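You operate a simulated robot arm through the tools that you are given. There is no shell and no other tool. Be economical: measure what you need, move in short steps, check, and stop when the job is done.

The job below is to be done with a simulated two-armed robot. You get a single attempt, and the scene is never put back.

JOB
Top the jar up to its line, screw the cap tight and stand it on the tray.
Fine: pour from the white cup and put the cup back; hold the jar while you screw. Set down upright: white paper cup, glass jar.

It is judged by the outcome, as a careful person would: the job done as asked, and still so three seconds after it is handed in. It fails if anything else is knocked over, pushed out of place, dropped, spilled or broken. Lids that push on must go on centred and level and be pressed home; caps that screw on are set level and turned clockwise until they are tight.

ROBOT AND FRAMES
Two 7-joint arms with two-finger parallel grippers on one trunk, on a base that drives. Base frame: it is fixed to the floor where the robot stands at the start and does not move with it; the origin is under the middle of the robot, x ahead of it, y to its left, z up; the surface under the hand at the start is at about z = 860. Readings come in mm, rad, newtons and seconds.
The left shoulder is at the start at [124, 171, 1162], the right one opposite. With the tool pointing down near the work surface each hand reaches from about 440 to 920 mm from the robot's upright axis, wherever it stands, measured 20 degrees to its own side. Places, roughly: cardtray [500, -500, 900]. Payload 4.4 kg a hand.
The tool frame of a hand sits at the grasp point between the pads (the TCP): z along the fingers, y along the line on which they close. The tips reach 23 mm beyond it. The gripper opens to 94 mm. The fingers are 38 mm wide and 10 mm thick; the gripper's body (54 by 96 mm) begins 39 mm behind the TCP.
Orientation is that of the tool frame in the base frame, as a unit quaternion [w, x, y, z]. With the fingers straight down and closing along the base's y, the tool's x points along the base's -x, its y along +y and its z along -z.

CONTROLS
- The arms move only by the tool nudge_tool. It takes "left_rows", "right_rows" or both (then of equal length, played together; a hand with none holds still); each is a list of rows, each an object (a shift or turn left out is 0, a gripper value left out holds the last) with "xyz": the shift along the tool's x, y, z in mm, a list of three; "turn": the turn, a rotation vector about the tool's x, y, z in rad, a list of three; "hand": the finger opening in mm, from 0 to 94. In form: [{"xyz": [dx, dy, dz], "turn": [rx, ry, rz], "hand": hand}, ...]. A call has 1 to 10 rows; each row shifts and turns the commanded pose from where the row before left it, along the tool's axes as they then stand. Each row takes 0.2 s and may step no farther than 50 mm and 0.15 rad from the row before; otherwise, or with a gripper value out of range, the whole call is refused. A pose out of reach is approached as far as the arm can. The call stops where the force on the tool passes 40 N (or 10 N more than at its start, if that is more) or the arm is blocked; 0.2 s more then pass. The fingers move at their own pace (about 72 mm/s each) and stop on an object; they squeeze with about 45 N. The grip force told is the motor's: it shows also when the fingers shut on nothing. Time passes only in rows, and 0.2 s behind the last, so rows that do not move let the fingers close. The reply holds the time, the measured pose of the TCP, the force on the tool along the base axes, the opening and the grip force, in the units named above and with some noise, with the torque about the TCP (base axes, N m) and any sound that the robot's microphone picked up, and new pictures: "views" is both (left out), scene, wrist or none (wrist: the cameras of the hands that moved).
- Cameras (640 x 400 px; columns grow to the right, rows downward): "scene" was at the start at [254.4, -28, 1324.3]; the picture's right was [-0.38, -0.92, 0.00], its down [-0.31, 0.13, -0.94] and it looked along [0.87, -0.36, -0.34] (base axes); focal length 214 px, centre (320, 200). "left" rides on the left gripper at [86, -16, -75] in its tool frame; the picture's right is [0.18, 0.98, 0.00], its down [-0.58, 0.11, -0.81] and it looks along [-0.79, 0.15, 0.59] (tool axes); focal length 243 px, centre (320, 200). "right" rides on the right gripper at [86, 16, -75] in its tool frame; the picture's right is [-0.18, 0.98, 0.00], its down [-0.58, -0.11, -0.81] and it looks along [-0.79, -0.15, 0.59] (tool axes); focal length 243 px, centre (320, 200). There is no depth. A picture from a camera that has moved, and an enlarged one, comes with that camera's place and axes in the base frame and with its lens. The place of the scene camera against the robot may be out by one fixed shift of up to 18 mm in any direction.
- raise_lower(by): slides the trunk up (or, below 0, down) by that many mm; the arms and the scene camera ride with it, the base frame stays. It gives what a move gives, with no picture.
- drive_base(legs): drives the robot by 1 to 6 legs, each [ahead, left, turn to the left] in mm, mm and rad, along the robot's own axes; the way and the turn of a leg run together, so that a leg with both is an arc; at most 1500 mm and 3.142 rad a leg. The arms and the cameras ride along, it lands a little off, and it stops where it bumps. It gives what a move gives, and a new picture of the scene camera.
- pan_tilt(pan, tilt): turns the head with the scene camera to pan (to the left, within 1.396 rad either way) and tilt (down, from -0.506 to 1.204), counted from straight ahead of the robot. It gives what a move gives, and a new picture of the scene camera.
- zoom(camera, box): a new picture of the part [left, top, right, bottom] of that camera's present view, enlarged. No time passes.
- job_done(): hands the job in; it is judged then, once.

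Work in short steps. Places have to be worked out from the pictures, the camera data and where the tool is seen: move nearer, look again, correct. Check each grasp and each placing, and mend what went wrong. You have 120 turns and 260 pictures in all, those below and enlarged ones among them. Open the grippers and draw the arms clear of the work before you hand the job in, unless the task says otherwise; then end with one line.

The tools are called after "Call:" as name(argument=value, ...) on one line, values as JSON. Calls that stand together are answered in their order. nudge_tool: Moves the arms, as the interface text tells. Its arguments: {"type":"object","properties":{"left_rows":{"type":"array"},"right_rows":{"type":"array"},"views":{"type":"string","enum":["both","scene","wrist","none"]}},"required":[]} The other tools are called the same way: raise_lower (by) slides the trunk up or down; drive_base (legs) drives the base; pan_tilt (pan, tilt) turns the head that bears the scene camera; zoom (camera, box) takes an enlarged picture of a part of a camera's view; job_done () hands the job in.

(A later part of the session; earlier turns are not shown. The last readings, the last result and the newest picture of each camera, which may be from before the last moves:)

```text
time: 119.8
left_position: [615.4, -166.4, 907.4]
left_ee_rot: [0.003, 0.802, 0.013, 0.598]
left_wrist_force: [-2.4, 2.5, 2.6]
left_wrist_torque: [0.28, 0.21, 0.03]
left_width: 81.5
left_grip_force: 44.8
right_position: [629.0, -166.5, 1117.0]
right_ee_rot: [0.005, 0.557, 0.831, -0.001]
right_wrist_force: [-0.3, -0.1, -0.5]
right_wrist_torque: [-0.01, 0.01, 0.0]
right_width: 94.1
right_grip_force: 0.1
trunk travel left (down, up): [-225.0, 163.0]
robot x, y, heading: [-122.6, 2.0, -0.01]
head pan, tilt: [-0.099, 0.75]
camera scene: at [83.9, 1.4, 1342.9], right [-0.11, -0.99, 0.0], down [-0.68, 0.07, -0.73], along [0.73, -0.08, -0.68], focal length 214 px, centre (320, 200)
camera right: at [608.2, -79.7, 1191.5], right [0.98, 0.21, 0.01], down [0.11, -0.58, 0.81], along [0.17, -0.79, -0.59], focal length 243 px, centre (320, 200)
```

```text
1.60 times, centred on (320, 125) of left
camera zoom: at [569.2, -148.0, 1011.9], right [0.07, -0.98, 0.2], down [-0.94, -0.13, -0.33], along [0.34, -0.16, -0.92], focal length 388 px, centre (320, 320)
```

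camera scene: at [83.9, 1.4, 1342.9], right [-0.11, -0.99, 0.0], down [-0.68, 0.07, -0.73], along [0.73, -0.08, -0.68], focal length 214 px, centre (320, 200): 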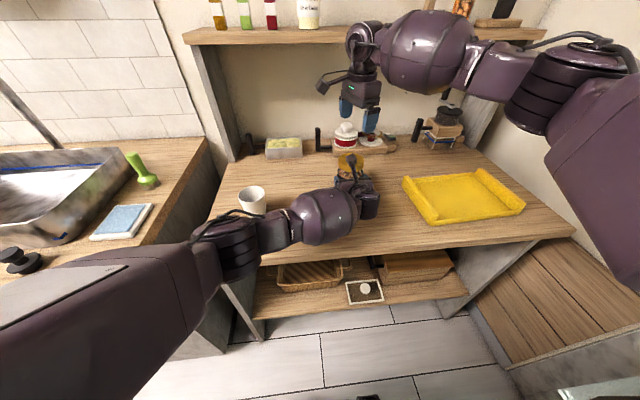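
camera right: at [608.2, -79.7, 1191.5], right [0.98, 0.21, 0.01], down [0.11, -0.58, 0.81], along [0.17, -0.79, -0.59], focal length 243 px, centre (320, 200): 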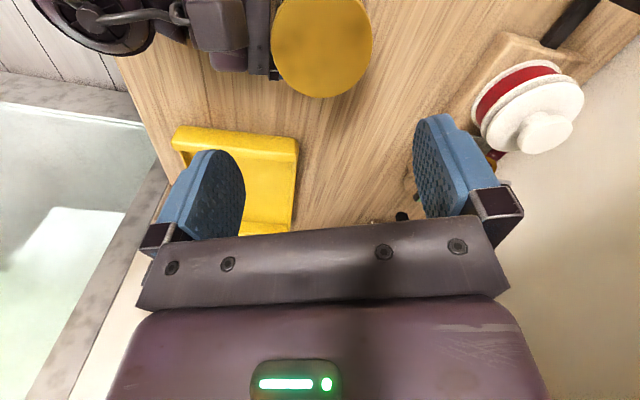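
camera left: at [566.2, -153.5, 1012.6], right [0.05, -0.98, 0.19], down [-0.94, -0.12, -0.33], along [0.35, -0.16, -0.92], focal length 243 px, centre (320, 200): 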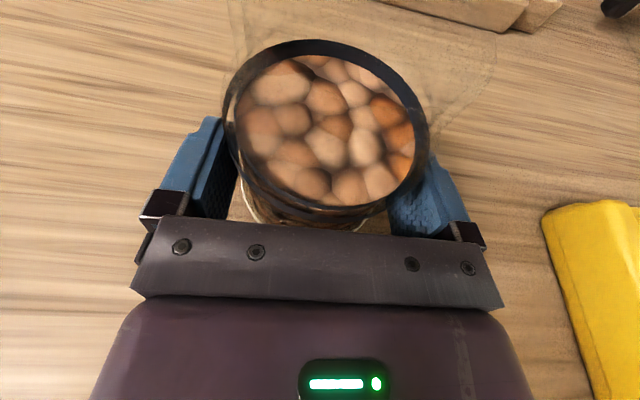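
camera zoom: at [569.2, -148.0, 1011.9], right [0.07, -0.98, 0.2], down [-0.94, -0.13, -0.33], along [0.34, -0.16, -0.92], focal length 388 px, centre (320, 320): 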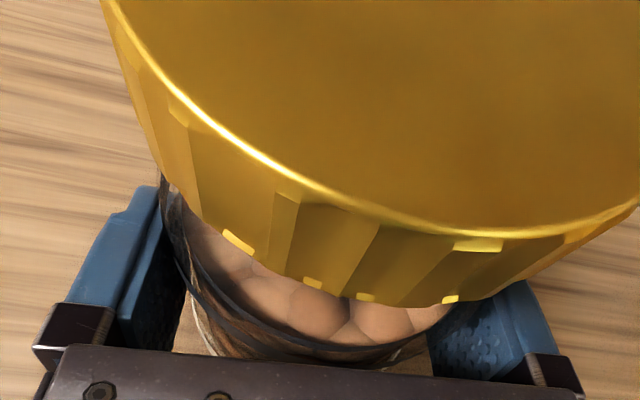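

Cap sits level on the jar. Regrip it centred: cap centre is ≈(2,1.6) in the tool frame; roll back to about −0.27 and descend.

Call:
nudge_tool(right_rows=[{"xyz": [2, 1.6, 0], "turn": [0, 0, -0.145]}, {"turn": [0, 0, -0.145]}, {"turn": [0, 0, -0.145]}, {"turn": [0, 0, -0.145]}, {"turn": [0, 0, -0.145]}, {"turn": [0, 0, -0.145]}, {"turn": [0, 0, -0.145]}, {"turn": [0, 0, -0.145]}, {"turn": [0, 0, -0.145]}, {"turn": [0, 0, -0.145]}], views="wrist")

Call:
zoom(camera="right", box=[220, 0, 420, 120])

```text
time: 122.0
left_position: [616.8, -165.9, 908.7]
left_ee_rot: [0.003, 0.802, 0.013, 0.598]
left_wrist_force: [-1.8, -0.2, 1.4]
left_wrist_torque: [0.15, 0.2, 0.03]
left_width: 81.6
left_grip_force: 45.5
right_position: [631.6, -164.0, 1118.6]
right_ee_rot: [0.004, -0.137, 0.991, -0.002]
right_wrist_force: [0.7, 0.2, -0.2]
right_wrist_torque: [0.02, 0.0, -0.01]
right_width: 93.9
right_grip_force: 0.0
trunk travel left (down, up): [-225.0, 163.0]
robot x, y, heading: [-122.3, 4.5, -0.007]
head pan, tilt: [-0.099, 0.75]
camera right: at [542.1, -170.2, 1191.6], right [-0.09, 1.0, -0.01], down [0.58, 0.06, 0.81], along [0.81, 0.07, -0.58], focal length 243 px, centre (320, 200)
```

right: 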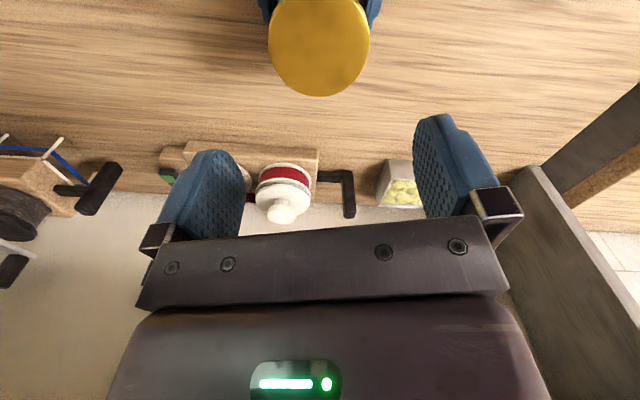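

```text
3.20 times, centred on (320, 60) of right
camera zoom: at [542.1, -170.2, 1191.6], right [-0.09, 1.0, -0.01], down [0.58, 0.06, 0.81], along [0.81, 0.07, -0.58], focal length 776 px, centre (320, 648)
```

zoom: 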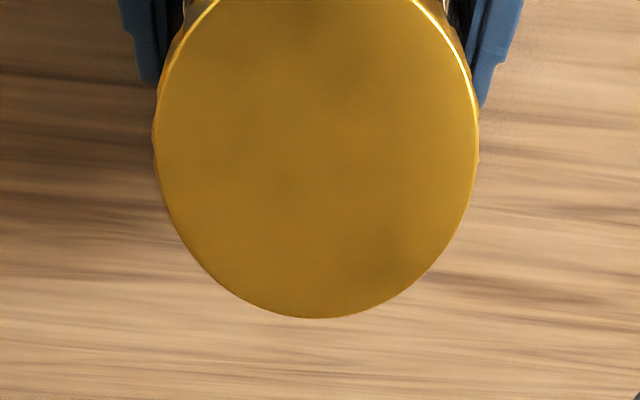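

Centred laterally; shift +2.5 in tool x and descend to z≈989, close.

Call:
nudge_tool(right_rows=[{"xyz": [2.5, 0, 40]}, {"xyz": [0, 0, 40]}, {"xyz": [0, 0, 30]}, {"xyz": [0, 0, 18]}, {"hand": 82}, {"hand": 74}, {}], views="wrist")

Call:
zoom(camera="right", box=[220, 60, 420, 240])

```text
time: 123.6
left_position: [614.9, -165.9, 906.6]
left_ee_rot: [0.003, 0.801, 0.013, 0.599]
left_wrist_force: [-4.6, 6.3, 5.2]
left_wrist_torque: [-0.2, -0.21, 0.08]
left_width: 81.5
left_grip_force: 45.3
right_position: [630.8, -164.4, 988.5]
right_ee_rot: [0.006, -0.135, 0.991, -0.004]
right_wrist_force: [5.3, -6.1, -2.3]
right_wrist_torque: [-0.08, -0.09, 0.0]
right_width: 78.2
right_grip_force: 44.6
trunk travel left (down, up): [-225.0, 163.0]
robot x, y, heading: [-123.2, 4.3, -0.005]
head pan, tilt: [-0.099, 0.75]
camera right: at [542.0, -170.6, 1062.9], right [-0.08, 1.0, -0.01], down [0.58, 0.05, 0.81], along [0.81, 0.07, -0.58], focal length 243 px, centre (320, 200)
```

right: 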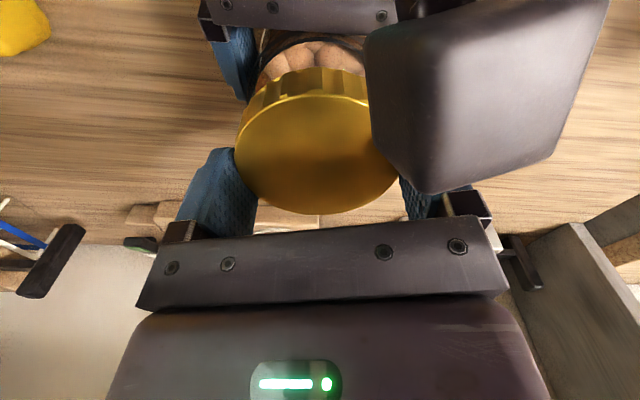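

```text
2.22 times, centred on (320, 150) of right
camera zoom: at [542.0, -170.6, 1062.9], right [-0.08, 1.0, -0.01], down [0.58, 0.05, 0.81], along [0.81, 0.07, -0.58], focal length 539 px, centre (320, 311)
```

zoom: 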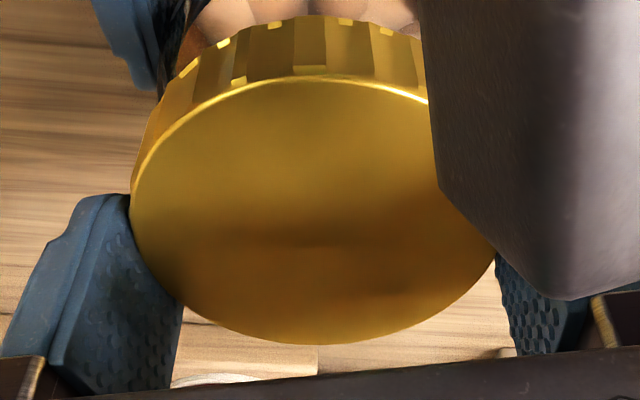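

Well centred now (offset 1.3 mm). Turn clockwise 1.2 rad.

Call:
nudge_tool(right_rows=[{"xyz": [0, -0.2, 0], "turn": [0, 0, 0.15]}, {"xyz": [0, -0.2, 0], "turn": [0, 0, 0.15]}, {"xyz": [0, -0.2, 0.1], "turn": [0, 0, 0.15]}, {"xyz": [0, -0.2, 0.1], "turn": [0, 0, 0.15]}, {"xyz": [0, -0.2, 0.1], "turn": [0, 0, 0.15]}, {"xyz": [0, -0.2, 0.1], "turn": [0, 0, 0.15]}, {"xyz": [0, -0.2, 0.1], "turn": [0, 0, 0.15]}, {"xyz": [0, -0.2, 0.1], "turn": [0, 0, 0.15]}], views="none")

```text
time: 125.4
left_position: [615.9, -167.0, 907.3]
left_ee_rot: [0.003, 0.801, 0.013, 0.598]
left_wrist_force: [-9.8, 6.3, 8.3]
left_wrist_torque: [-0.1, -0.05, 0.03]
left_width: 81.7
left_grip_force: 45.0
right_position: [630.4, -166.2, 988.7]
right_ee_rot: [0.005, 0.448, 0.894, 0.001]
right_wrist_force: [11.3, -4.4, -7.2]
right_wrist_torque: [0.01, -0.88, 0.05]
right_width: 78.0
right_grip_force: 45.3
trunk travel left (down, up): [-225.0, 163.0]
robot x, y, heading: [-118.5, 3.3, -0.006]
head pan, tilt: [-0.099, 0.75]
```

It turned smoothly, and the tool is being pulled down (cap descending on its thread). Ratchet: open, turn back 1.2, close 1 mm lower, and turn again following downward.

Call:
nudge_tool(right_rows=[{"hand": 94}, {"xyz": [0, 0, 1]}, {"xyz": [0, 0.2, 0], "turn": [0, 0, -0.15]}, {"xyz": [0, 0.2, 0], "turn": [0, 0, -0.15]}, {"xyz": [0, 0.2, 0], "turn": [0, 0, -0.15]}, {"xyz": [0, 0.2, 0], "turn": [0, 0, -0.15]}, {"xyz": [0, 0.2, 0], "turn": [0, 0, -0.15]}, {"xyz": [0, 0.2, 0], "turn": [0, 0, -0.15]}, {"xyz": [0, 0.2, 0], "turn": [0, 0, -0.15]}, {"xyz": [0, 0.2, 0], "turn": [0, 0, -0.15]}], views="none")

Call:
nudge_tool(right_rows=[{"hand": 76}, {}, {"xyz": [0, -0.2, 0.15], "turn": [0, 0, 0.15]}, {"xyz": [0, -0.2, 0.15], "turn": [0, 0, 0.15]}, {"xyz": [0, -0.2, 0.15], "turn": [0, 0, 0.15]}, {"xyz": [0, -0.2, 0.15], "turn": [0, 0, 0.15]}, {"xyz": [0, -0.2, 0.15], "turn": [0, 0, 0.15]}, {"xyz": [0, -0.2, 0.15], "turn": [0, 0, 0.15]}, {"xyz": [0, -0.2, 0.15], "turn": [0, 0, 0.15]}, {"xyz": [0, -0.2, 0.15], "turn": [0, 0, 0.15]}], views="wrist")

Call:
zoom(camera="left", box=[120, 0, 520, 250])

```text
time: 127.6
left_position: [615.8, -166.2, 907.9]
left_ee_rot: [0.003, 0.801, 0.012, 0.598]
left_wrist_force: [0.2, -0.4, 2.3]
left_wrist_torque: [0.17, 0.16, 0.02]
left_width: 81.5
left_grip_force: 45.2
right_position: [629.7, -164.0, 987.7]
right_ee_rot: [0.005, -0.137, 0.991, -0.004]
right_wrist_force: [0.4, -0.9, -0.2]
right_wrist_torque: [0.0, 0.01, -0.01]
right_width: 94.3
right_grip_force: 0.0
trunk travel left (down, up): [-225.0, 163.0]
robot x, y, heading: [-125.2, 4.0, -0.007]
head pan, tilt: [-0.099, 0.75]
```

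```text
time: 129.8
left_position: [615.4, -166.7, 907.4]
left_ee_rot: [0.004, 0.801, 0.013, 0.599]
left_wrist_force: [-11.0, 0.1, 5.9]
left_wrist_torque: [0.64, -0.06, -0.09]
left_width: 81.4
left_grip_force: 45.2
right_position: [630.6, -165.3, 987.3]
right_ee_rot: [0.005, 0.449, 0.894, 0.0]
right_wrist_force: [10.6, 3.1, -4.6]
right_wrist_torque: [-0.15, -0.73, 0.02]
right_width: 80.9
right_grip_force: 44.9
trunk travel left (down, up): [-225.0, 163.0]
robot x, y, heading: [-121.5, 1.6, -0.011]
head pan, tilt: [-0.099, 0.75]
camera right: at [590.0, -85.6, 1061.0], right [0.9, 0.44, 0.01], down [0.25, -0.53, 0.81], along [0.36, -0.73, -0.59], focal length 243 px, centre (320, 200)
```

right: 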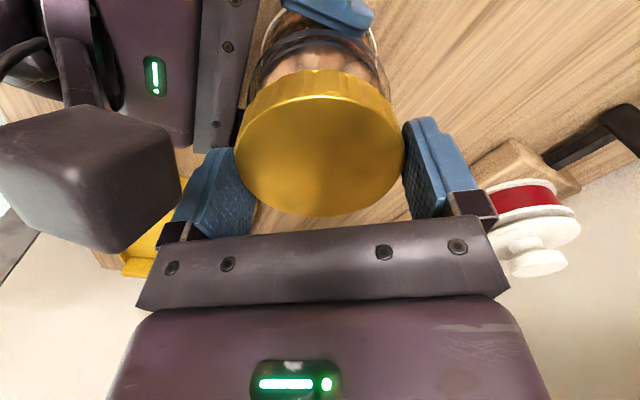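

```text
1.60 times, centred on (320, 125) of left
camera zoom: at [569.1, -148.3, 1011.9], right [0.07, -0.98, 0.2], down [-0.94, -0.13, -0.33], along [0.34, -0.16, -0.92], focal length 388 px, centre (320, 320)
```

zoom: 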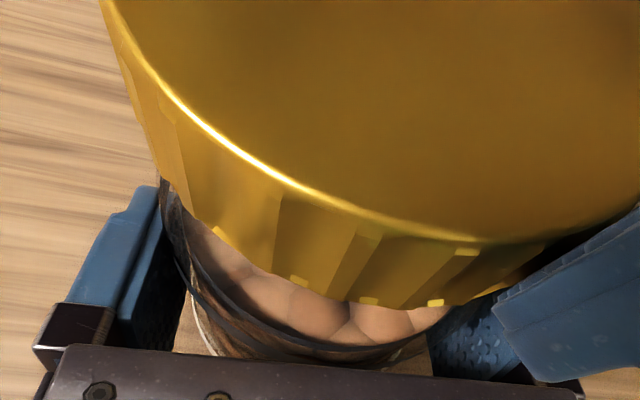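

Torque is still low and the hand is being drawn down: thread engaged but not tight. Two more ratchet strokes, recentring by +1 mm in x.

Call:
nudge_tool(right_rows=[{"hand": 94}, {"xyz": [-0.6, 0.8, 0.8]}, {"xyz": [0, 0.2, 0], "turn": [0, 0, -0.15]}, {"xyz": [0, 0.2, 0], "turn": [0, 0, -0.15]}, {"xyz": [0, 0.2, 0], "turn": [0, 0, -0.15]}, {"xyz": [0, 0.2, 0], "turn": [0, 0, -0.15]}, {"xyz": [0, 0.2, 0], "turn": [0, 0, -0.15]}, {"xyz": [0, 0.2, 0], "turn": [0, 0, -0.15]}, {"xyz": [0, 0.2, 0], "turn": [0, 0, -0.15]}, {"xyz": [0, 0.2, 0], "turn": [0, 0, -0.15]}], views="none")

Call:
nudge_tool(right_rows=[{"hand": 74}, {}, {"xyz": [0, -0.2, 0.1], "turn": [0, 0, 0.15]}, {"xyz": [0, -0.2, 0.1], "turn": [0, 0, 0.15]}, {"xyz": [0, -0.2, 0.1], "turn": [0, 0, 0.15]}, {"xyz": [0, -0.2, 0.1], "turn": [0, 0, 0.15]}, {"xyz": [0, -0.2, 0.1], "turn": [0, 0, 0.15]}, {"xyz": [0, -0.2, 0.1], "turn": [0, 0, 0.15]}, {"xyz": [0, -0.2, 0.1], "turn": [0, 0, 0.15]}, {"xyz": [0, -0.2, 0.1], "turn": [0, 0, 0.15]}], views="none")

Call:
nudge_tool(right_rows=[{"hand": 94}, {"xyz": [0, 0, 0.8]}, {"xyz": [0, 0.2, 0], "turn": [0, 0, -0.15]}, {"xyz": [0, 0.2, 0], "turn": [0, 0, -0.15]}, {"xyz": [0, 0.2, 0], "turn": [0, 0, -0.15]}, {"xyz": [0, 0.2, 0], "turn": [0, 0, -0.15]}, {"xyz": [0, 0.2, 0], "turn": [0, 0, -0.15]}, {"xyz": [0, 0.2, 0], "turn": [0, 0, -0.15]}, {"xyz": [0, 0.2, 0], "turn": [0, 0, -0.15]}, {"xyz": [0, 0.2, 0], "turn": [0, 0, -0.15]}], views="none")

Call:
zoom(camera="left", box=[120, 0, 520, 250])

```text
time: 132.0
left_position: [616.0, -165.7, 907.7]
left_ee_rot: [0.003, 0.801, 0.013, 0.598]
left_wrist_force: [2.0, 1.9, 3.8]
left_wrist_torque: [0.27, 0.09, -0.07]
left_width: 81.7
left_grip_force: 45.3
right_position: [632.3, -164.7, 986.9]
right_ee_rot: [0.005, -0.136, 0.991, -0.002]
right_wrist_force: [0.3, -0.2, -0.6]
right_wrist_torque: [-0.02, -0.01, 0.03]
right_width: 93.8
right_grip_force: 0.0
trunk travel left (down, up): [-225.0, 163.0]
robot x, y, heading: [-121.4, 3.1, -0.007]
head pan, tilt: [-0.099, 0.75]
```

```text
time: 134.2
left_position: [615.7, -166.2, 908.0]
left_ee_rot: [0.004, 0.802, 0.012, 0.598]
left_wrist_force: [4.7, -4.5, 1.0]
left_wrist_torque: [0.87, 0.86, -0.18]
left_width: 81.7
left_grip_force: 44.8
right_position: [631.9, -165.3, 984.6]
right_ee_rot: [0.005, 0.449, 0.894, 0.0]
right_wrist_force: [-2.0, 5.1, 0.0]
right_wrist_torque: [-0.31, -0.72, 0.0]
right_width: 75.8
right_grip_force: 44.8
trunk travel left (down, up): [-225.0, 163.0]
robot x, y, heading: [-123.1, 0.8, -0.006]
head pan, tilt: [-0.099, 0.75]
```

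```text
time: 136.4
left_position: [616.8, -165.5, 907.1]
left_ee_rot: [0.003, 0.802, 0.013, 0.598]
left_wrist_force: [-1.3, -0.9, 1.4]
left_wrist_torque: [0.16, 0.07, 0.04]
left_width: 81.5
left_grip_force: 44.7
right_position: [630.6, -163.6, 984.6]
right_ee_rot: [0.005, -0.136, 0.991, -0.003]
right_wrist_force: [0.6, -0.7, 0.6]
right_wrist_torque: [0.01, 0.01, -0.01]
right_width: 94.3
right_grip_force: 0.0
trunk travel left (down, up): [-225.0, 163.0]
robot x, y, heading: [-123.8, 3.5, -0.006]
head pan, tilt: [-0.099, 0.75]
```

```text
1.60 times, centred on (320, 125) of left
camera zoom: at [569.4, -148.0, 1011.7], right [0.07, -0.98, 0.2], down [-0.94, -0.13, -0.33], along [0.34, -0.16, -0.92], focal length 388 px, centre (320, 320)
```

zoom: 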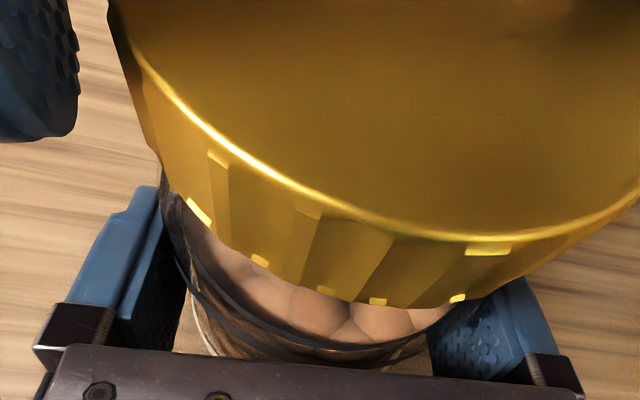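

Call:
zoom(camera="right", box=[200, 40, 440, 240])

Call:
zoom(camera="scene", box=[320, 140, 390, 200])

```text
2.00 times, centred on (320, 140) of right
camera zoom: at [542.6, -170.9, 1058.3], right [-0.09, 1.0, -0.01], down [0.58, 0.06, 0.81], along [0.81, 0.07, -0.58], focal length 485 px, centre (320, 320)
```

zoom: 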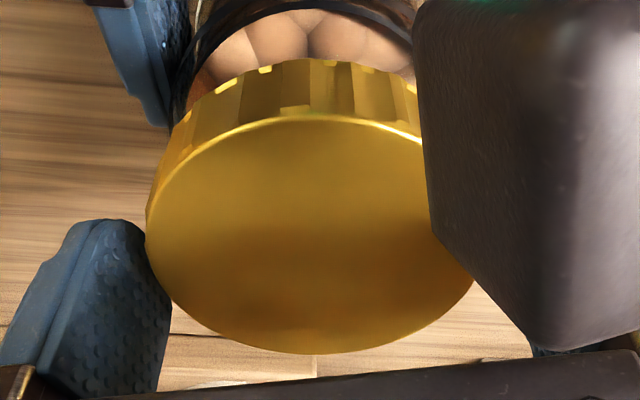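

```text
6.67 times, centred on (355, 170) of scene
camera zoom: at [84.1, 1.2, 1342.9], right [-0.11, -0.99, 0.0], down [-0.68, 0.07, -0.73], along [0.73, -0.08, -0.68], focal length 1430 px, centre (87, 400)
```

zoom: 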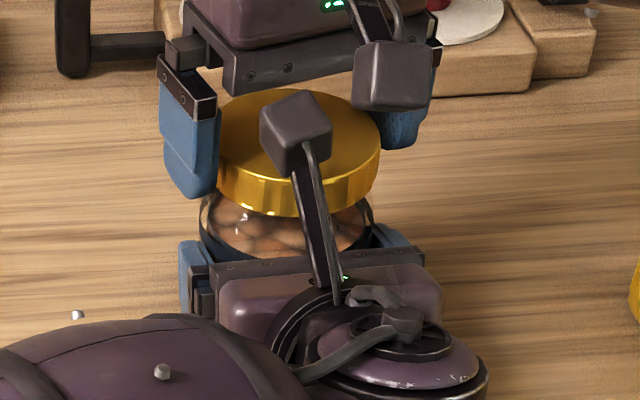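

Cap is slowly descending (≈1 mm). Continue: turn, back, turn.

Call:
nudge_tool(right_rows=[{"hand": 74}, {}, {"xyz": [0, 0, 0.1], "turn": [0, 0, 0.15]}, {"xyz": [0, 0, 0.1], "turn": [0, 0, 0.15]}, {"xyz": [0, 0, 0.1], "turn": [0, 0, 0.15]}, {"xyz": [0, 0, 0.1], "turn": [0, 0, 0.15]}, {"xyz": [0, 0, 0], "turn": [0, 0, 0.15]}, {"xyz": [0, 0, 0], "turn": [0, 0, 0.15]}, {"xyz": [0, 0, 0], "turn": [0, 0, 0.15]}, {"xyz": [0, 0, 0], "turn": [0, 0, 0.15]}], views="none")

Call:
nudge_tool(right_rows=[{"hand": 94}, {}, {"turn": [0, 0, -0.15]}, {"turn": [0, 0, -0.15]}, {"turn": [0, 0, -0.15]}, {"turn": [0, 0, -0.15]}, {"turn": [0, 0, -0.15]}, {"turn": [0, 0, -0.15]}, {"turn": [0, 0, -0.15]}, {"turn": [0, 0, -0.15]}], views="none")

Call:
nudge_tool(right_rows=[{"hand": 74}, {}, {"turn": [0, 0, 0.15]}, {"turn": [0, 0, 0.15]}, {"turn": [0, 0, 0.15]}, {"turn": [0, 0, 0.15]}, {"turn": [0, 0, 0.15]}, {"turn": [0, 0, 0.15]}, {"turn": [0, 0, 0.15]}, {"turn": [0, 0, 0.15]}], views="none")

Call:
zoom(camera="left", box=[120, 0, 520, 250])

```text
time: 138.6
left_position: [615.5, -163.8, 907.1]
left_ee_rot: [0.002, 0.801, 0.013, 0.598]
left_wrist_force: [3.1, 12.1, 0.7]
left_wrist_torque: [0.3, -0.13, -0.04]
left_width: 85.3
left_grip_force: 5.9
right_position: [632.0, -166.6, 985.3]
right_ee_rot: [0.005, 0.449, 0.893, 0.0]
right_wrist_force: [-4.9, -10.9, 0.2]
right_wrist_torque: [-1.06, 0.47, 0.24]
right_width: 81.0
right_grip_force: 44.3
trunk travel left (down, up): [-225.0, 163.0]
robot x, y, heading: [-123.6, 2.1, -0.008]
head pan, tilt: [-0.099, 0.75]
```

```text
time: 140.8
left_position: [615.7, -166.8, 905.1]
left_ee_rot: [0.003, 0.802, 0.013, 0.597]
left_wrist_force: [0.4, -0.2, 0.5]
left_wrist_torque: [0.06, 0.02, 0.0]
left_width: 82.6
left_grip_force: 44.9
right_position: [633.0, -165.2, 984.7]
right_ee_rot: [0.004, -0.137, 0.991, -0.004]
right_wrist_force: [0.0, 0.6, -0.2]
right_wrist_torque: [0.0, -0.06, 0.03]
right_width: 94.1
right_grip_force: 0.1
trunk travel left (down, up): [-225.0, 163.0]
robot x, y, heading: [-121.7, 7.3, -0.005]
head pan, tilt: [-0.099, 0.75]
```

```text
time: 143.0
left_position: [616.1, -164.9, 907.7]
left_ee_rot: [0.002, 0.801, 0.014, 0.598]
left_wrist_force: [3.3, 13.3, -0.1]
left_wrist_torque: [0.02, 0.0, -0.25]
left_width: 81.9
left_grip_force: 45.5
right_position: [632.5, -165.6, 984.7]
right_ee_rot: [0.006, 0.449, 0.893, 0.0]
right_wrist_force: [-4.6, -12.3, 2.5]
right_wrist_torque: [-0.76, 0.38, 0.55]
right_width: 78.2
right_grip_force: 44.8
trunk travel left (down, up): [-225.0, 163.0]
robot x, y, heading: [-121.6, 3.3, -0.007]
head pan, tilt: [-0.099, 0.75]
```

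```text
1.60 times, centred on (320, 125) of left
camera zoom: at [570.1, -146.5, 1011.9], right [0.07, -0.98, 0.2], down [-0.94, -0.13, -0.33], along [0.34, -0.16, -0.92], focal length 388 px, centre (320, 320)
```

zoom: 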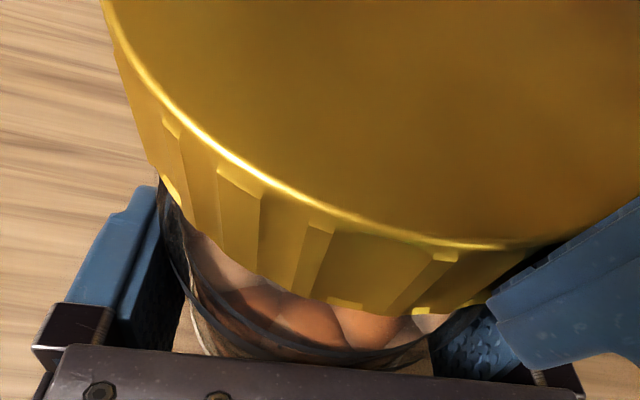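

Torque now rises (0.55 N·m) and the cap is lower. Recenter −1.5 mm in y and do another stroke.

Call:
nudge_tool(right_rows=[{"hand": 94}, {"xyz": [-1.2, -0.9, 0]}, {"turn": [0, 0, -0.15]}, {"turn": [0, 0, -0.15]}, {"turn": [0, 0, -0.15]}, {"turn": [0, 0, -0.15]}, {"turn": [0, 0, -0.15]}, {"turn": [0, 0, -0.15]}, {"turn": [0, 0, -0.15]}, {"turn": [0, 0, -0.15]}], views="none")

Call:
nudge_tool(right_rows=[{"hand": 74}, {}, {"turn": [0, 0, 0.15]}, {"turn": [0, 0, 0.15]}, {"turn": [0, 0, 0.15]}, {"turn": [0, 0, 0.15]}, {"turn": [0, 0, 0.15]}, {"turn": [0, 0, 0.15]}, {"turn": [0, 0, 0.15]}, {"turn": [0, 0, 0.15]}], views="none")

Call:
zoom(camera="left", box=[120, 0, 520, 250])

```text
time: 145.2
left_position: [615.3, -165.9, 908.0]
left_ee_rot: [0.003, 0.801, 0.012, 0.598]
left_wrist_force: [-1.3, -2.7, 1.5]
left_wrist_torque: [0.1, -0.14, -0.06]
left_width: 81.7
left_grip_force: 44.8
right_position: [632.9, -166.9, 985.1]
right_ee_rot: [0.005, -0.137, 0.991, -0.002]
right_wrist_force: [-0.3, -0.3, -0.3]
right_wrist_torque: [0.0, -0.01, -0.04]
right_width: 94.3
right_grip_force: 0.1
trunk travel left (down, up): [-225.0, 163.0]
robot x, y, heading: [-124.8, 4.1, -0.004]
head pan, tilt: [-0.099, 0.75]
```

```text
time: 147.4
left_position: [615.3, -165.9, 906.8]
left_ee_rot: [0.004, 0.801, 0.013, 0.598]
left_wrist_force: [-5.2, -3.5, 0.0]
left_wrist_torque: [1.25, -0.15, -0.35]
left_width: 82.2
left_grip_force: 44.9
right_position: [632.2, -166.8, 984.0]
right_ee_rot: [0.006, 0.449, 0.893, 0.0]
right_wrist_force: [6.5, 3.6, 0.3]
right_wrist_torque: [-0.97, -0.53, 0.32]
right_width: 76.3
right_grip_force: 44.7
trunk travel left (down, up): [-225.0, 163.0]
robot x, y, heading: [-123.5, 6.9, -0.007]
head pan, tilt: [-0.099, 0.75]
```

```text
1.60 times, centred on (320, 125) of left
camera zoom: at [569.5, -148.0, 1011.4], right [0.07, -0.98, 0.2], down [-0.94, -0.13, -0.32], along [0.34, -0.16, -0.93], focal length 388 px, centre (320, 320)
```

zoom: 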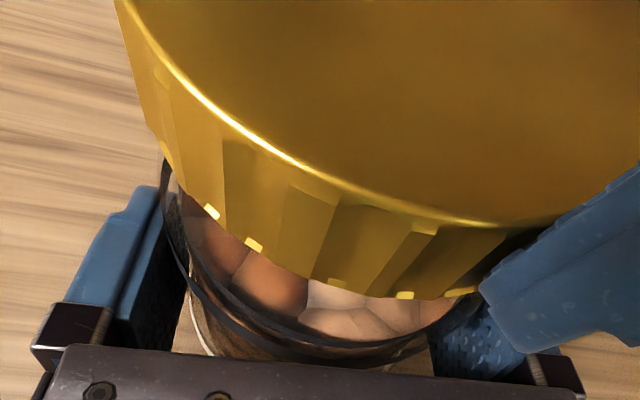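

The jar now turns with the cap in the left grip, and there are tilt torques (jar leaning ~0.6°). I release the cap, rise, then let the jar settle flat, straighten both hands, and regrip.

Call:
nudge_tool(right_rows=[{"hand": 94}, {}, {"xyz": [0, 0, -30], "turn": [0.0053, 0.0107, 0]}, {"xyz": [0, 0, -40]}, {"xyz": [0, 0, -30]}], views="none")

Call:
nudge_tool(left_rows=[{"hand": 88}, {}, {"turn": [-0.009, 0, 0.0256]}, {}, {"hand": 76}, {}, {}], views="both")

Call:
zoom(camera="left", box=[120, 0, 520, 250])

Call:
zoom(camera="right", box=[220, 0, 420, 120])

Call:
zoom(camera="scene", box=[320, 140, 400, 210])

```text
time: 148.6
left_position: [615.6, -165.2, 906.5]
left_ee_rot: [0.003, 0.801, 0.013, 0.598]
left_wrist_force: [0.2, 0.0, -3.3]
left_wrist_torque: [0.0, 0.09, 0.0]
left_width: 81.9
left_grip_force: 45.2
right_position: [631.5, -167.7, 1084.1]
right_ee_rot: [0.0, 0.448, 0.894, 0.0]
right_wrist_force: [0.4, 0.6, -0.2]
right_wrist_torque: [0.02, -0.02, 0.02]
right_width: 93.8
right_grip_force: 0.1
trunk travel left (down, up): [-225.0, 163.0]
robot x, y, heading: [-123.2, 3.0, -0.008]
head pan, tilt: [-0.099, 0.75]
```

```text
time: 150.2
left_position: [616.6, -166.0, 907.8]
left_ee_rot: [0.0, 0.801, -0.001, 0.598]
left_wrist_force: [1.2, -0.2, 1.0]
left_wrist_torque: [-0.13, -0.04, 0.1]
left_width: 82.1
left_grip_force: 45.0
right_position: [631.2, -165.9, 1084.5]
right_ee_rot: [0.0, 0.447, 0.894, 0.0]
right_wrist_force: [0.2, 0.3, -0.5]
right_wrist_torque: [-0.03, -0.02, 0.0]
right_width: 93.9
right_grip_force: 0.1
trunk travel left (down, up): [-225.0, 163.0]
robot x, y, heading: [-119.1, 4.1, -0.006]
head pan, tilt: [-0.099, 0.75]
camera scene: at [84.2, 1.2, 1342.9], right [-0.11, -0.99, 0.0], down [-0.68, 0.07, -0.73], along [0.73, -0.08, -0.68], focal length 214 px, centre (320, 200)
camera left: at [569.6, -149.6, 1011.8], right [0.05, -0.98, 0.17], down [-0.94, -0.11, -0.33], along [0.34, -0.15, -0.93], focal length 243 px, centre (320, 200)
```

scene: 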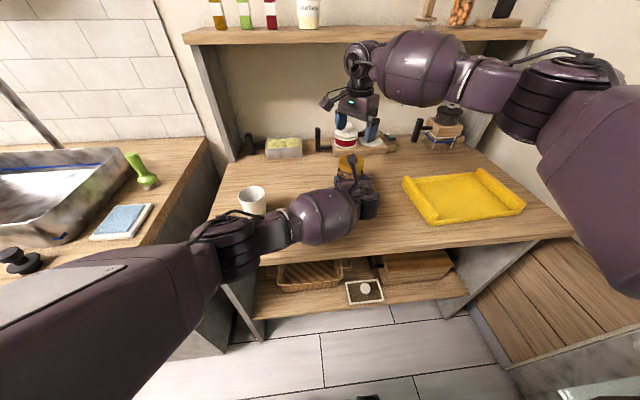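
left: 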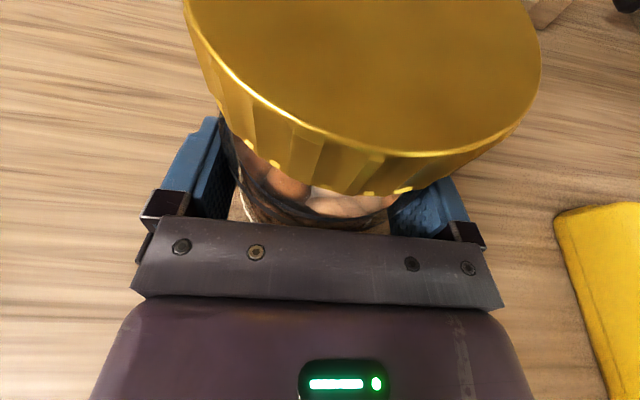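

```text
1.60 times, centred on (320, 125) of left
camera zoom: at [569.6, -149.6, 1011.8], right [0.05, -0.98, 0.17], down [-0.94, -0.11, -0.33], along [0.34, -0.15, -0.93], focal length 388 px, centre (320, 320)
```

zoom: 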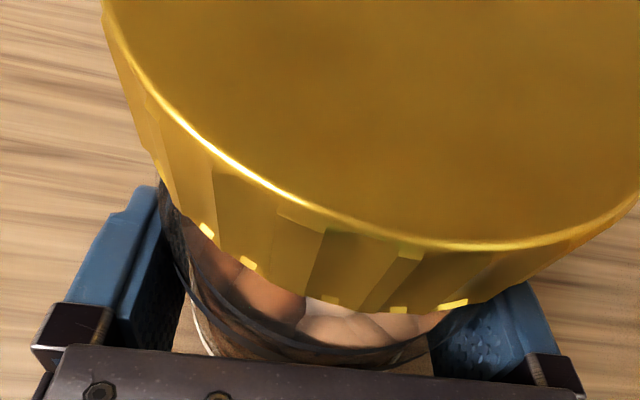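

```text
3.20 times, centred on (320, 60) of right
camera zoom: at [592.3, -87.1, 1158.1], right [0.9, 0.44, 0.0], down [0.26, -0.53, 0.81], along [0.36, -0.72, -0.59], focal length 776 px, centre (320, 648)
```

zoom: 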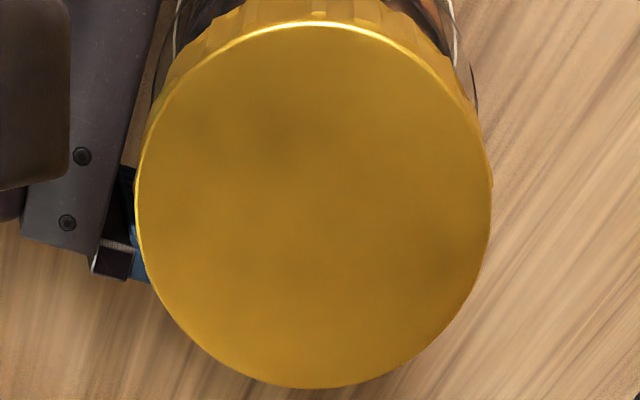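

```text
5.71 times, centred on (360, 175) of scene
camera zoom: at [84.2, 1.2, 1342.9], right [-0.11, -0.99, 0.0], down [-0.68, 0.07, -0.73], along [0.73, -0.08, -0.68], focal length 1226 px, centre (91, 343)
```

zoom: 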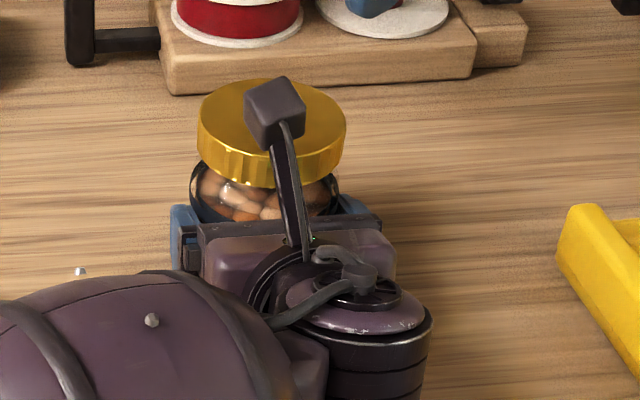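

Cap is level, ~4 mm lower than at first, and right under the hand. Roll back, descend, regrip and turn again.

Call:
nudge_tool(right_rows=[{"turn": [0, 0, -0.15], "xyz": [0, -0.5, 0]}, {"turn": [0, 0, -0.15]}, {"turn": [0, 0, -0.15]}, {"turn": [0, 0, -0.15]}, {"turn": [0, 0, -0.15]}, {"turn": [0, 0, -0.15], "xyz": [0, 0, 30]}, {"turn": [0, 0, -0.15], "xyz": [0, 0, 35]}, {"turn": [0, 0, -0.15], "xyz": [0, 0, 25]}, {"xyz": [0, 0, 12]}], views="none")

Call:
nudge_tool(right_rows=[{"hand": 74}, {}, {"turn": [0, 0, 0.15]}, {"turn": [0, 0, 0.15]}, {"turn": [0, 0, 0.15]}, {"turn": [0, 0, 0.15]}, {"turn": [0, 0, 0.15]}, {"turn": [0, 0, 0.15]}, {"turn": [0, 0, 0.15]}, {"turn": [0, 0, 0.15]}], views="none")

Call:
zoom(camera="left", box=[120, 0, 520, 250])

```text
time: 152.2
left_position: [615.4, -167.0, 907.4]
left_ee_rot: [-0.001, 0.801, 0.0, 0.598]
left_wrist_force: [-1.3, 0.8, 0.3]
left_wrist_torque: [-0.1, -0.03, 0.01]
left_width: 81.9
left_grip_force: 45.2
right_position: [631.6, -165.8, 982.1]
right_ee_rot: [0.0, -0.137, 0.991, 0.001]
right_wrist_force: [0.1, -0.4, 0.3]
right_wrist_torque: [0.04, 0.01, -0.02]
right_width: 93.8
right_grip_force: 0.0
trunk travel left (down, up): [-225.0, 163.0]
robot x, y, heading: [-122.2, 5.8, -0.01]
head pan, tilt: [-0.099, 0.75]
```

```text
time: 154.4
left_position: [617.0, -163.8, 905.6]
left_ee_rot: [-0.003, 0.802, 0.001, 0.597]
left_wrist_force: [7.2, 16.8, 0.3]
left_wrist_torque: [-1.3, 0.54, -0.43]
left_width: 83.0
left_grip_force: 44.9
right_position: [630.8, -166.7, 980.9]
right_ee_rot: [-0.002, 0.449, 0.894, -0.001]
right_wrist_force: [-7.1, -17.1, -3.7]
right_wrist_torque: [0.06, 0.01, 0.71]
right_width: 77.1
right_grip_force: 44.7
trunk travel left (down, up): [-225.0, 163.0]
robot x, y, heading: [-117.1, 6.6, -0.008]
head pan, tilt: [-0.099, 0.75]
```

```text
1.60 times, centred on (320, 125) of left
camera zoom: at [571.0, -147.8, 1010.9], right [0.06, -0.98, 0.17], down [-0.94, -0.11, -0.33], along [0.34, -0.14, -0.93], focal length 388 px, centre (320, 320)
```

zoom: 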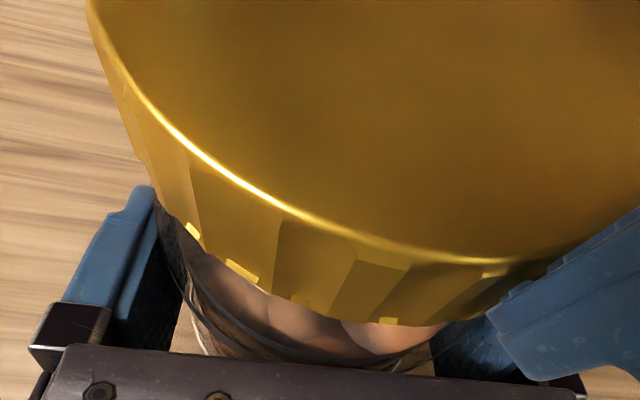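

Torque 0.7 N·m and cap still going lower. Recentre and do two more strokes.

Call:
nudge_tool(right_rows=[{"hand": 94}, {"xyz": [-0.8, -0.6, 0.5]}, {"turn": [0, 0, -0.15]}, {"turn": [0, 0, -0.15]}, {"turn": [0, 0, -0.15]}, {"turn": [0, 0, -0.15]}, {"turn": [0, 0, -0.15]}, {"turn": [0, 0, -0.15]}, {"turn": [0, 0, -0.15]}, {"turn": [0, 0, -0.15]}], views="none")

Call:
nudge_tool(right_rows=[{"hand": 74}, {}, {"turn": [0, 0, 0.15]}, {"turn": [0, 0, 0.15]}, {"turn": [0, 0, 0.15]}, {"turn": [0, 0, 0.15]}, {"turn": [0, 0, 0.15]}, {"turn": [0, 0, 0.15]}, {"turn": [0, 0, 0.15]}, {"turn": [0, 0, 0.15]}], views="none")

Call:
zoom(camera="left", box=[120, 0, 520, 250])

Call:
nudge_tool(right_rows=[{"hand": 94}, {"xyz": [0, 0, 0]}, {"turn": [0, 0, -0.15]}, {"turn": [0, 0, -0.15]}, {"turn": [0, 0, -0.15]}, {"turn": [0, 0, -0.15]}, {"turn": [0, 0, -0.15]}, {"turn": [0, 0, -0.15]}, {"turn": [0, 0, -0.15]}, {"turn": [0, 0, -0.15]}], views="none")

Call:
zoom(camera="left", box=[120, 0, 520, 250])

Call:
zoom(camera="right", box=[200, 0, 440, 240])

```text
time: 156.6
left_position: [616.8, -166.5, 907.3]
left_ee_rot: [-0.001, 0.801, -0.001, 0.598]
left_wrist_force: [2.1, -1.4, 0.3]
left_wrist_torque: [-0.13, 0.1, 0.05]
left_width: 82.6
left_grip_force: 45.6
right_position: [631.4, -168.3, 981.9]
right_ee_rot: [0.0, -0.137, 0.991, 0.001]
right_wrist_force: [-0.3, 0.1, 0.1]
right_wrist_torque: [0.05, 0.03, -0.01]
right_width: 94.1
right_grip_force: 0.0
trunk travel left (down, up): [-225.0, 163.0]
robot x, y, heading: [-123.8, 4.0, -0.007]
head pan, tilt: [-0.099, 0.75]
```

```text
time: 158.8
left_position: [616.5, -165.4, 906.5]
left_ee_rot: [-0.002, 0.802, 0.0, 0.598]
left_wrist_force: [-1.9, 4.0, 0.0]
left_wrist_torque: [-0.06, -0.05, -0.46]
left_width: 82.9
left_grip_force: 44.7
right_position: [632.4, -170.1, 981.0]
right_ee_rot: [0.0, 0.449, 0.894, 0.0]
right_wrist_force: [2.5, -3.7, -2.9]
right_wrist_torque: [-0.22, -0.15, 0.51]
right_width: 81.0
right_grip_force: 44.8
trunk travel left (down, up): [-225.0, 163.0]
robot x, y, heading: [-121.8, 4.9, -0.008]
head pan, tilt: [-0.099, 0.75]
```

```text
1.60 times, centred on (320, 125) of left
camera zoom: at [570.1, -148.9, 1011.4], right [0.06, -0.98, 0.17], down [-0.94, -0.11, -0.33], along [0.34, -0.14, -0.93], focal length 388 px, centre (320, 320)
```

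zoom: 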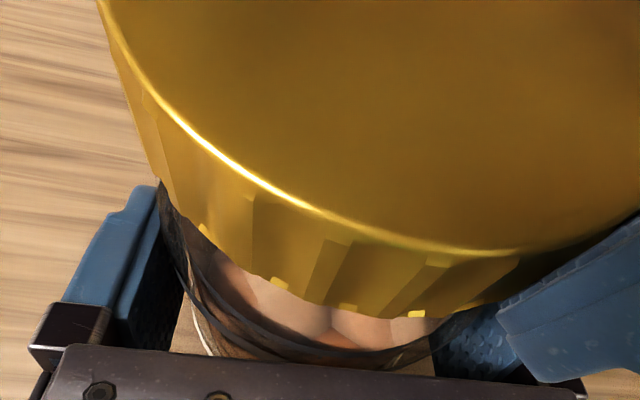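

```text
time: 161.0
left_position: [614.4, -166.2, 907.5]
left_ee_rot: [-0.002, 0.801, 0.0, 0.598]
left_wrist_force: [-0.9, 0.4, -0.5]
left_wrist_torque: [-0.01, -0.05, 0.0]
left_width: 82.7
left_grip_force: 45.0
right_position: [631.2, -167.7, 982.8]
right_ee_rot: [0.0, -0.136, 0.991, 0.001]
right_wrist_force: [0.0, -0.1, 0.4]
right_wrist_torque: [-0.02, -0.05, -0.02]
right_width: 93.9
right_grip_force: 0.0
trunk travel left (down, up): [-225.0, 163.0]
robot x, y, heading: [-122.9, 3.6, -0.005]
head pan, tilt: [-0.099, 0.75]
```

```text
1.60 times, centred on (320, 125) of left
camera zoom: at [569.6, -149.6, 1011.8], right [0.05, -0.98, 0.17], down [-0.94, -0.11, -0.33], along [0.34, -0.15, -0.93], focal length 388 px, centre (320, 320)
```

zoom: 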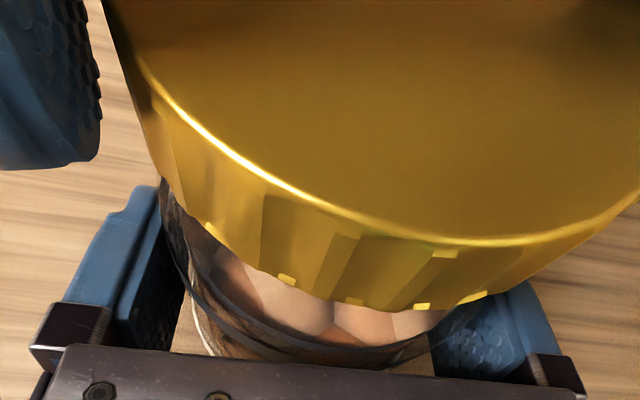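

```text
1.67 times, centred on (320, 120) of right
camera zoom: at [543.6, -174.8, 1056.2], right [-0.09, 1.0, 0.0], down [0.59, 0.05, 0.81], along [0.8, 0.07, -0.59], focal length 404 px, centre (320, 333)
```

zoom: 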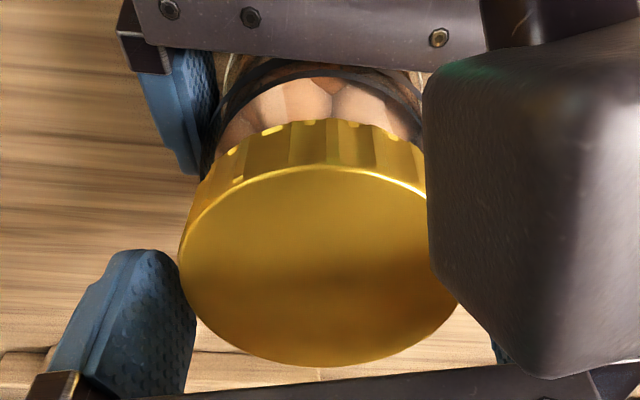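

The cap no longer descends; the jar now turns with it at 0.5–0.7 N·m, i.e. it is tight against the left grip's friction. One final stroke with a downward press to make sure it's fully tight.

Call:
nudge_tool(right_rows=[{"hand": 74, "xyz": [0, 0, 1]}, {}, {"xyz": [0, 0, 0.7], "turn": [0, 0, 0.1]}, {"xyz": [0, 0, 0.7], "turn": [0, 0, 0.12]}, {"xyz": [0, 0, 0.4], "turn": [0, 0, 0.15]}, {"turn": [0, 0, 0.15]}, {"turn": [0, 0, 0.15]}, {"turn": [0, 0, 0.15]}, {"turn": [0, 0, 0.15]}, {"turn": [0, 0, 0.15]}], views="none")

Call:
zoom(camera="left", box=[120, 0, 520, 250])

```text
time: 163.2
left_position: [614.0, -167.2, 908.5]
left_ee_rot: [-0.001, 0.801, -0.001, 0.599]
left_wrist_force: [-4.9, -6.4, -0.5]
left_wrist_torque: [-0.58, 0.12, -0.72]
left_width: 82.7
left_grip_force: 45.4
right_position: [630.5, -167.3, 981.2]
right_ee_rot: [0.001, 0.413, 0.911, 0.002]
right_wrist_force: [7.5, -0.2, 15.8]
right_wrist_torque: [0.02, -0.13, 0.97]
right_width: 76.1
right_grip_force: 44.6
trunk travel left (down, up): [-225.0, 163.0]
robot x, y, heading: [-118.7, 3.9, -0.012]
head pan, tilt: [-0.099, 0.75]
```

```text
1.60 times, centred on (320, 125) of left
camera zoom: at [568.5, -150.2, 1012.8], right [0.05, -0.98, 0.18], down [-0.94, -0.11, -0.33], along [0.34, -0.15, -0.93], focal length 388 px, centre (320, 320)
```

zoom: 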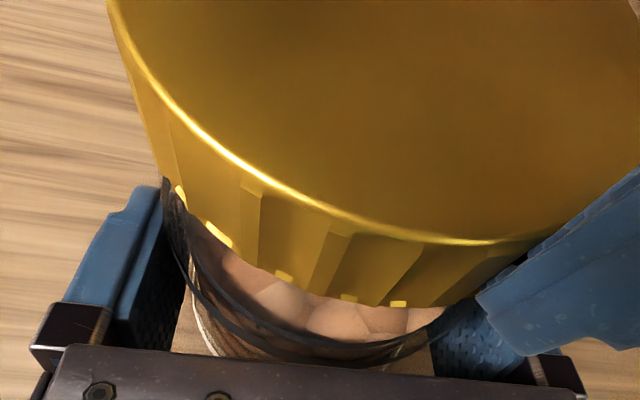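

Torque now holds at ~1 N·m: the cap is tight and level. Release with the left hand and back it straight off while the right holds the cap.

Call:
nudge_tool(right_rows=[{"xyz": [0, 0, -1]}, {}, {}, {}, {}, {}, {}], left_rows=[{"hand": 94}, {}, {"xyz": [-4.2, 0, -14.4]}, {"xyz": [-8.4, 0, -28.8]}, {"xyz": [-8.4, 0, -28.8]}, {"xyz": [-7, 0, -24]}, {"xyz": [40, 0, -11.5]}], views="both")

Call:
zoom(camera="scene", box=[310, 130, 410, 210])

```text
time: 164.8
left_position: [515.3, -166.9, 947.8]
left_ee_rot: [-0.001, 0.801, -0.001, 0.599]
left_wrist_force: [-0.1, 0.2, 0.4]
left_wrist_torque: [0.02, 0.01, 0.02]
left_width: 93.8
left_grip_force: 0.1
right_position: [631.4, -167.4, 981.1]
right_ee_rot: [0.0, 0.412, 0.911, 0.0]
right_wrist_force: [2.6, -3.3, 12.1]
right_wrist_torque: [-0.11, 0.05, -0.01]
right_width: 76.1
right_grip_force: 45.0
trunk travel left (down, up): [-225.0, 163.0]
robot x, y, heading: [-123.9, 2.5, -0.01]
head pan, tilt: [-0.099, 0.75]
camera scene: at [83.4, 1.1, 1343.0], right [-0.11, -0.99, 0.0], down [-0.68, 0.07, -0.73], along [0.73, -0.08, -0.68], focal length 214 px, centre (320, 200)
camera right: at [585.1, -91.3, 1054.9], right [0.86, 0.51, 0.0], down [0.3, -0.51, 0.81], along [0.41, -0.69, -0.59], focal length 243 px, centre (320, 200)
camera left: at [469.3, -151.2, 1052.3], right [0.05, -0.98, 0.17], down [-0.94, -0.11, -0.33], along [0.34, -0.15, -0.93], focal length 243 px, centre (320, 200)
```

scene: 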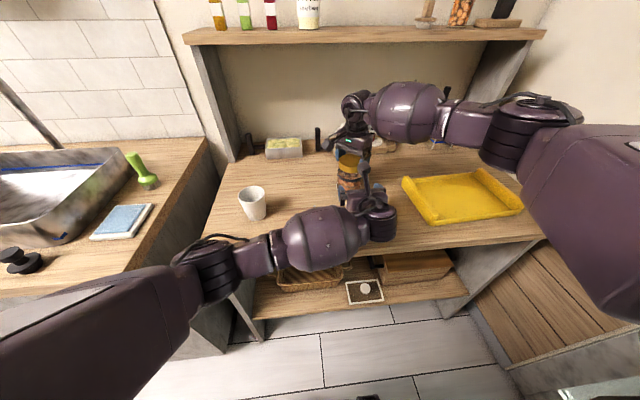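
right: 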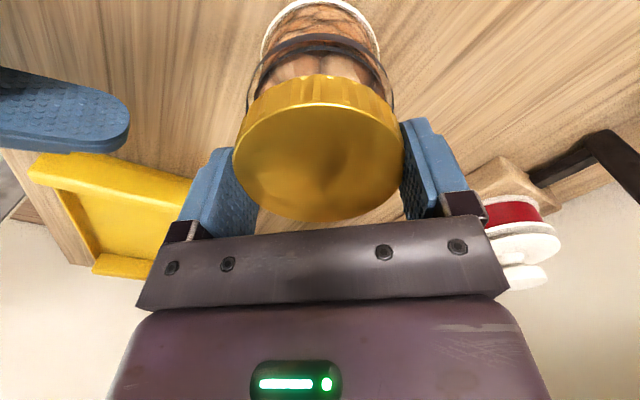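
left: 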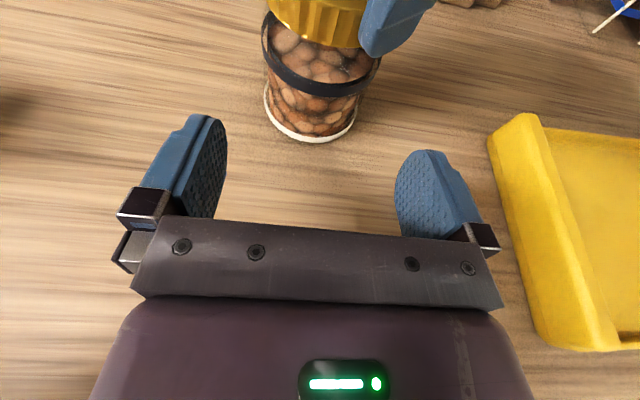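

```text
5.00 times, centred on (360, 170) of scene
camera zoom: at [83.4, 1.1, 1343.0], right [-0.11, -0.99, 0.0], down [-0.68, 0.07, -0.73], along [0.73, -0.08, -0.68], focal length 1072 px, centre (120, 350)
```

zoom: 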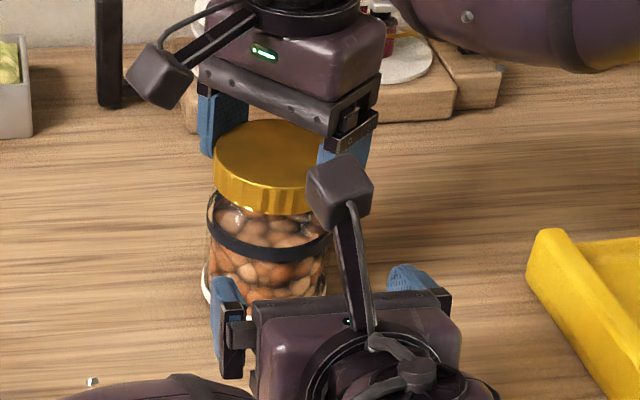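

The capped jar stands upright. Move the left hand up and away, and lift the jar by the cap 15 mm to test.

Call:
nudge_tool(left_rows=[{"xyz": [40, 0, -11.5]}, {"xyz": [40, 0, -11.5]}, {"xyz": [40, 0, -11.5]}, {"xyz": [0, -45, 0]}, {"xyz": [0, -45, 0]}, {"xyz": [0, -45, 0]}, {"xyz": [0, -45, 0]}, {"xyz": [0, -45, 0]}], right_rows=[{}, {}, {}, {}, {"xyz": [0, 0, -2]}, {"xyz": [0, 0, -5]}, {"xyz": [0, 0, -5]}, {"xyz": [0, 0, -5]}], views="scene")

Call:
zoom(camera="scene", box=[310, 110, 550, 240])

```text
time: 166.6
left_position: [513.4, 62.0, 1073.9]
left_ee_rot: [-0.001, 0.802, -0.001, 0.598]
left_wrist_force: [-0.8, 0.2, 1.2]
left_wrist_torque: [0.0, 0.01, -0.03]
left_width: 94.3
left_grip_force: 0.1
right_position: [631.7, -164.7, 998.3]
right_ee_rot: [0.0, 0.411, 0.911, 0.0]
right_wrist_force: [0.8, 0.9, -3.9]
right_wrist_torque: [0.01, 0.01, 0.0]
right_width: 76.0
right_grip_force: 45.1
trunk travel left (down, up): [-225.0, 163.0]
robot x, y, heading: [-122.5, 4.8, -0.008]
head pan, tilt: [-0.099, 0.75]
camera scene: at [84.2, 2.3, 1342.9], right [-0.11, -0.99, 0.0], down [-0.68, 0.07, -0.73], along [0.73, -0.08, -0.68], focal length 214 px, centre (320, 200)
```

scene: 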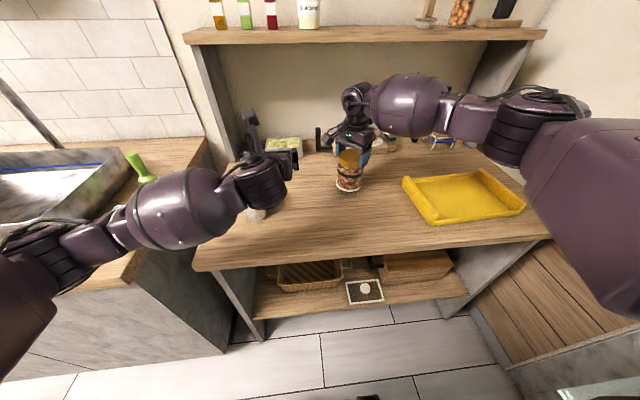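

```text
2.67 times, centred on (430, 175) of scene
camera zoom: at [84.2, 2.3, 1342.9], right [-0.11, -0.99, 0.0], down [-0.68, 0.07, -0.73], along [0.73, -0.08, -0.68], focal length 572 px, centre (27, 267)
```

zoom: 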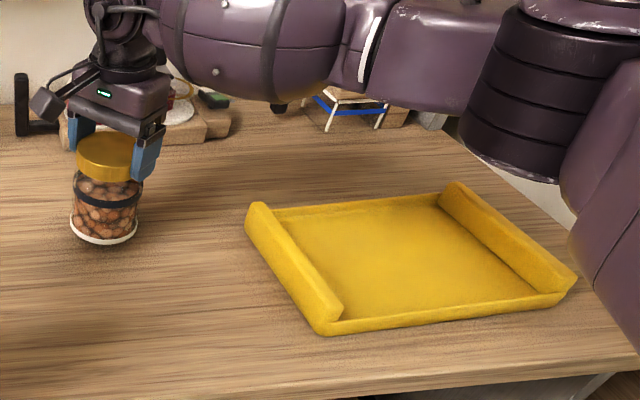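

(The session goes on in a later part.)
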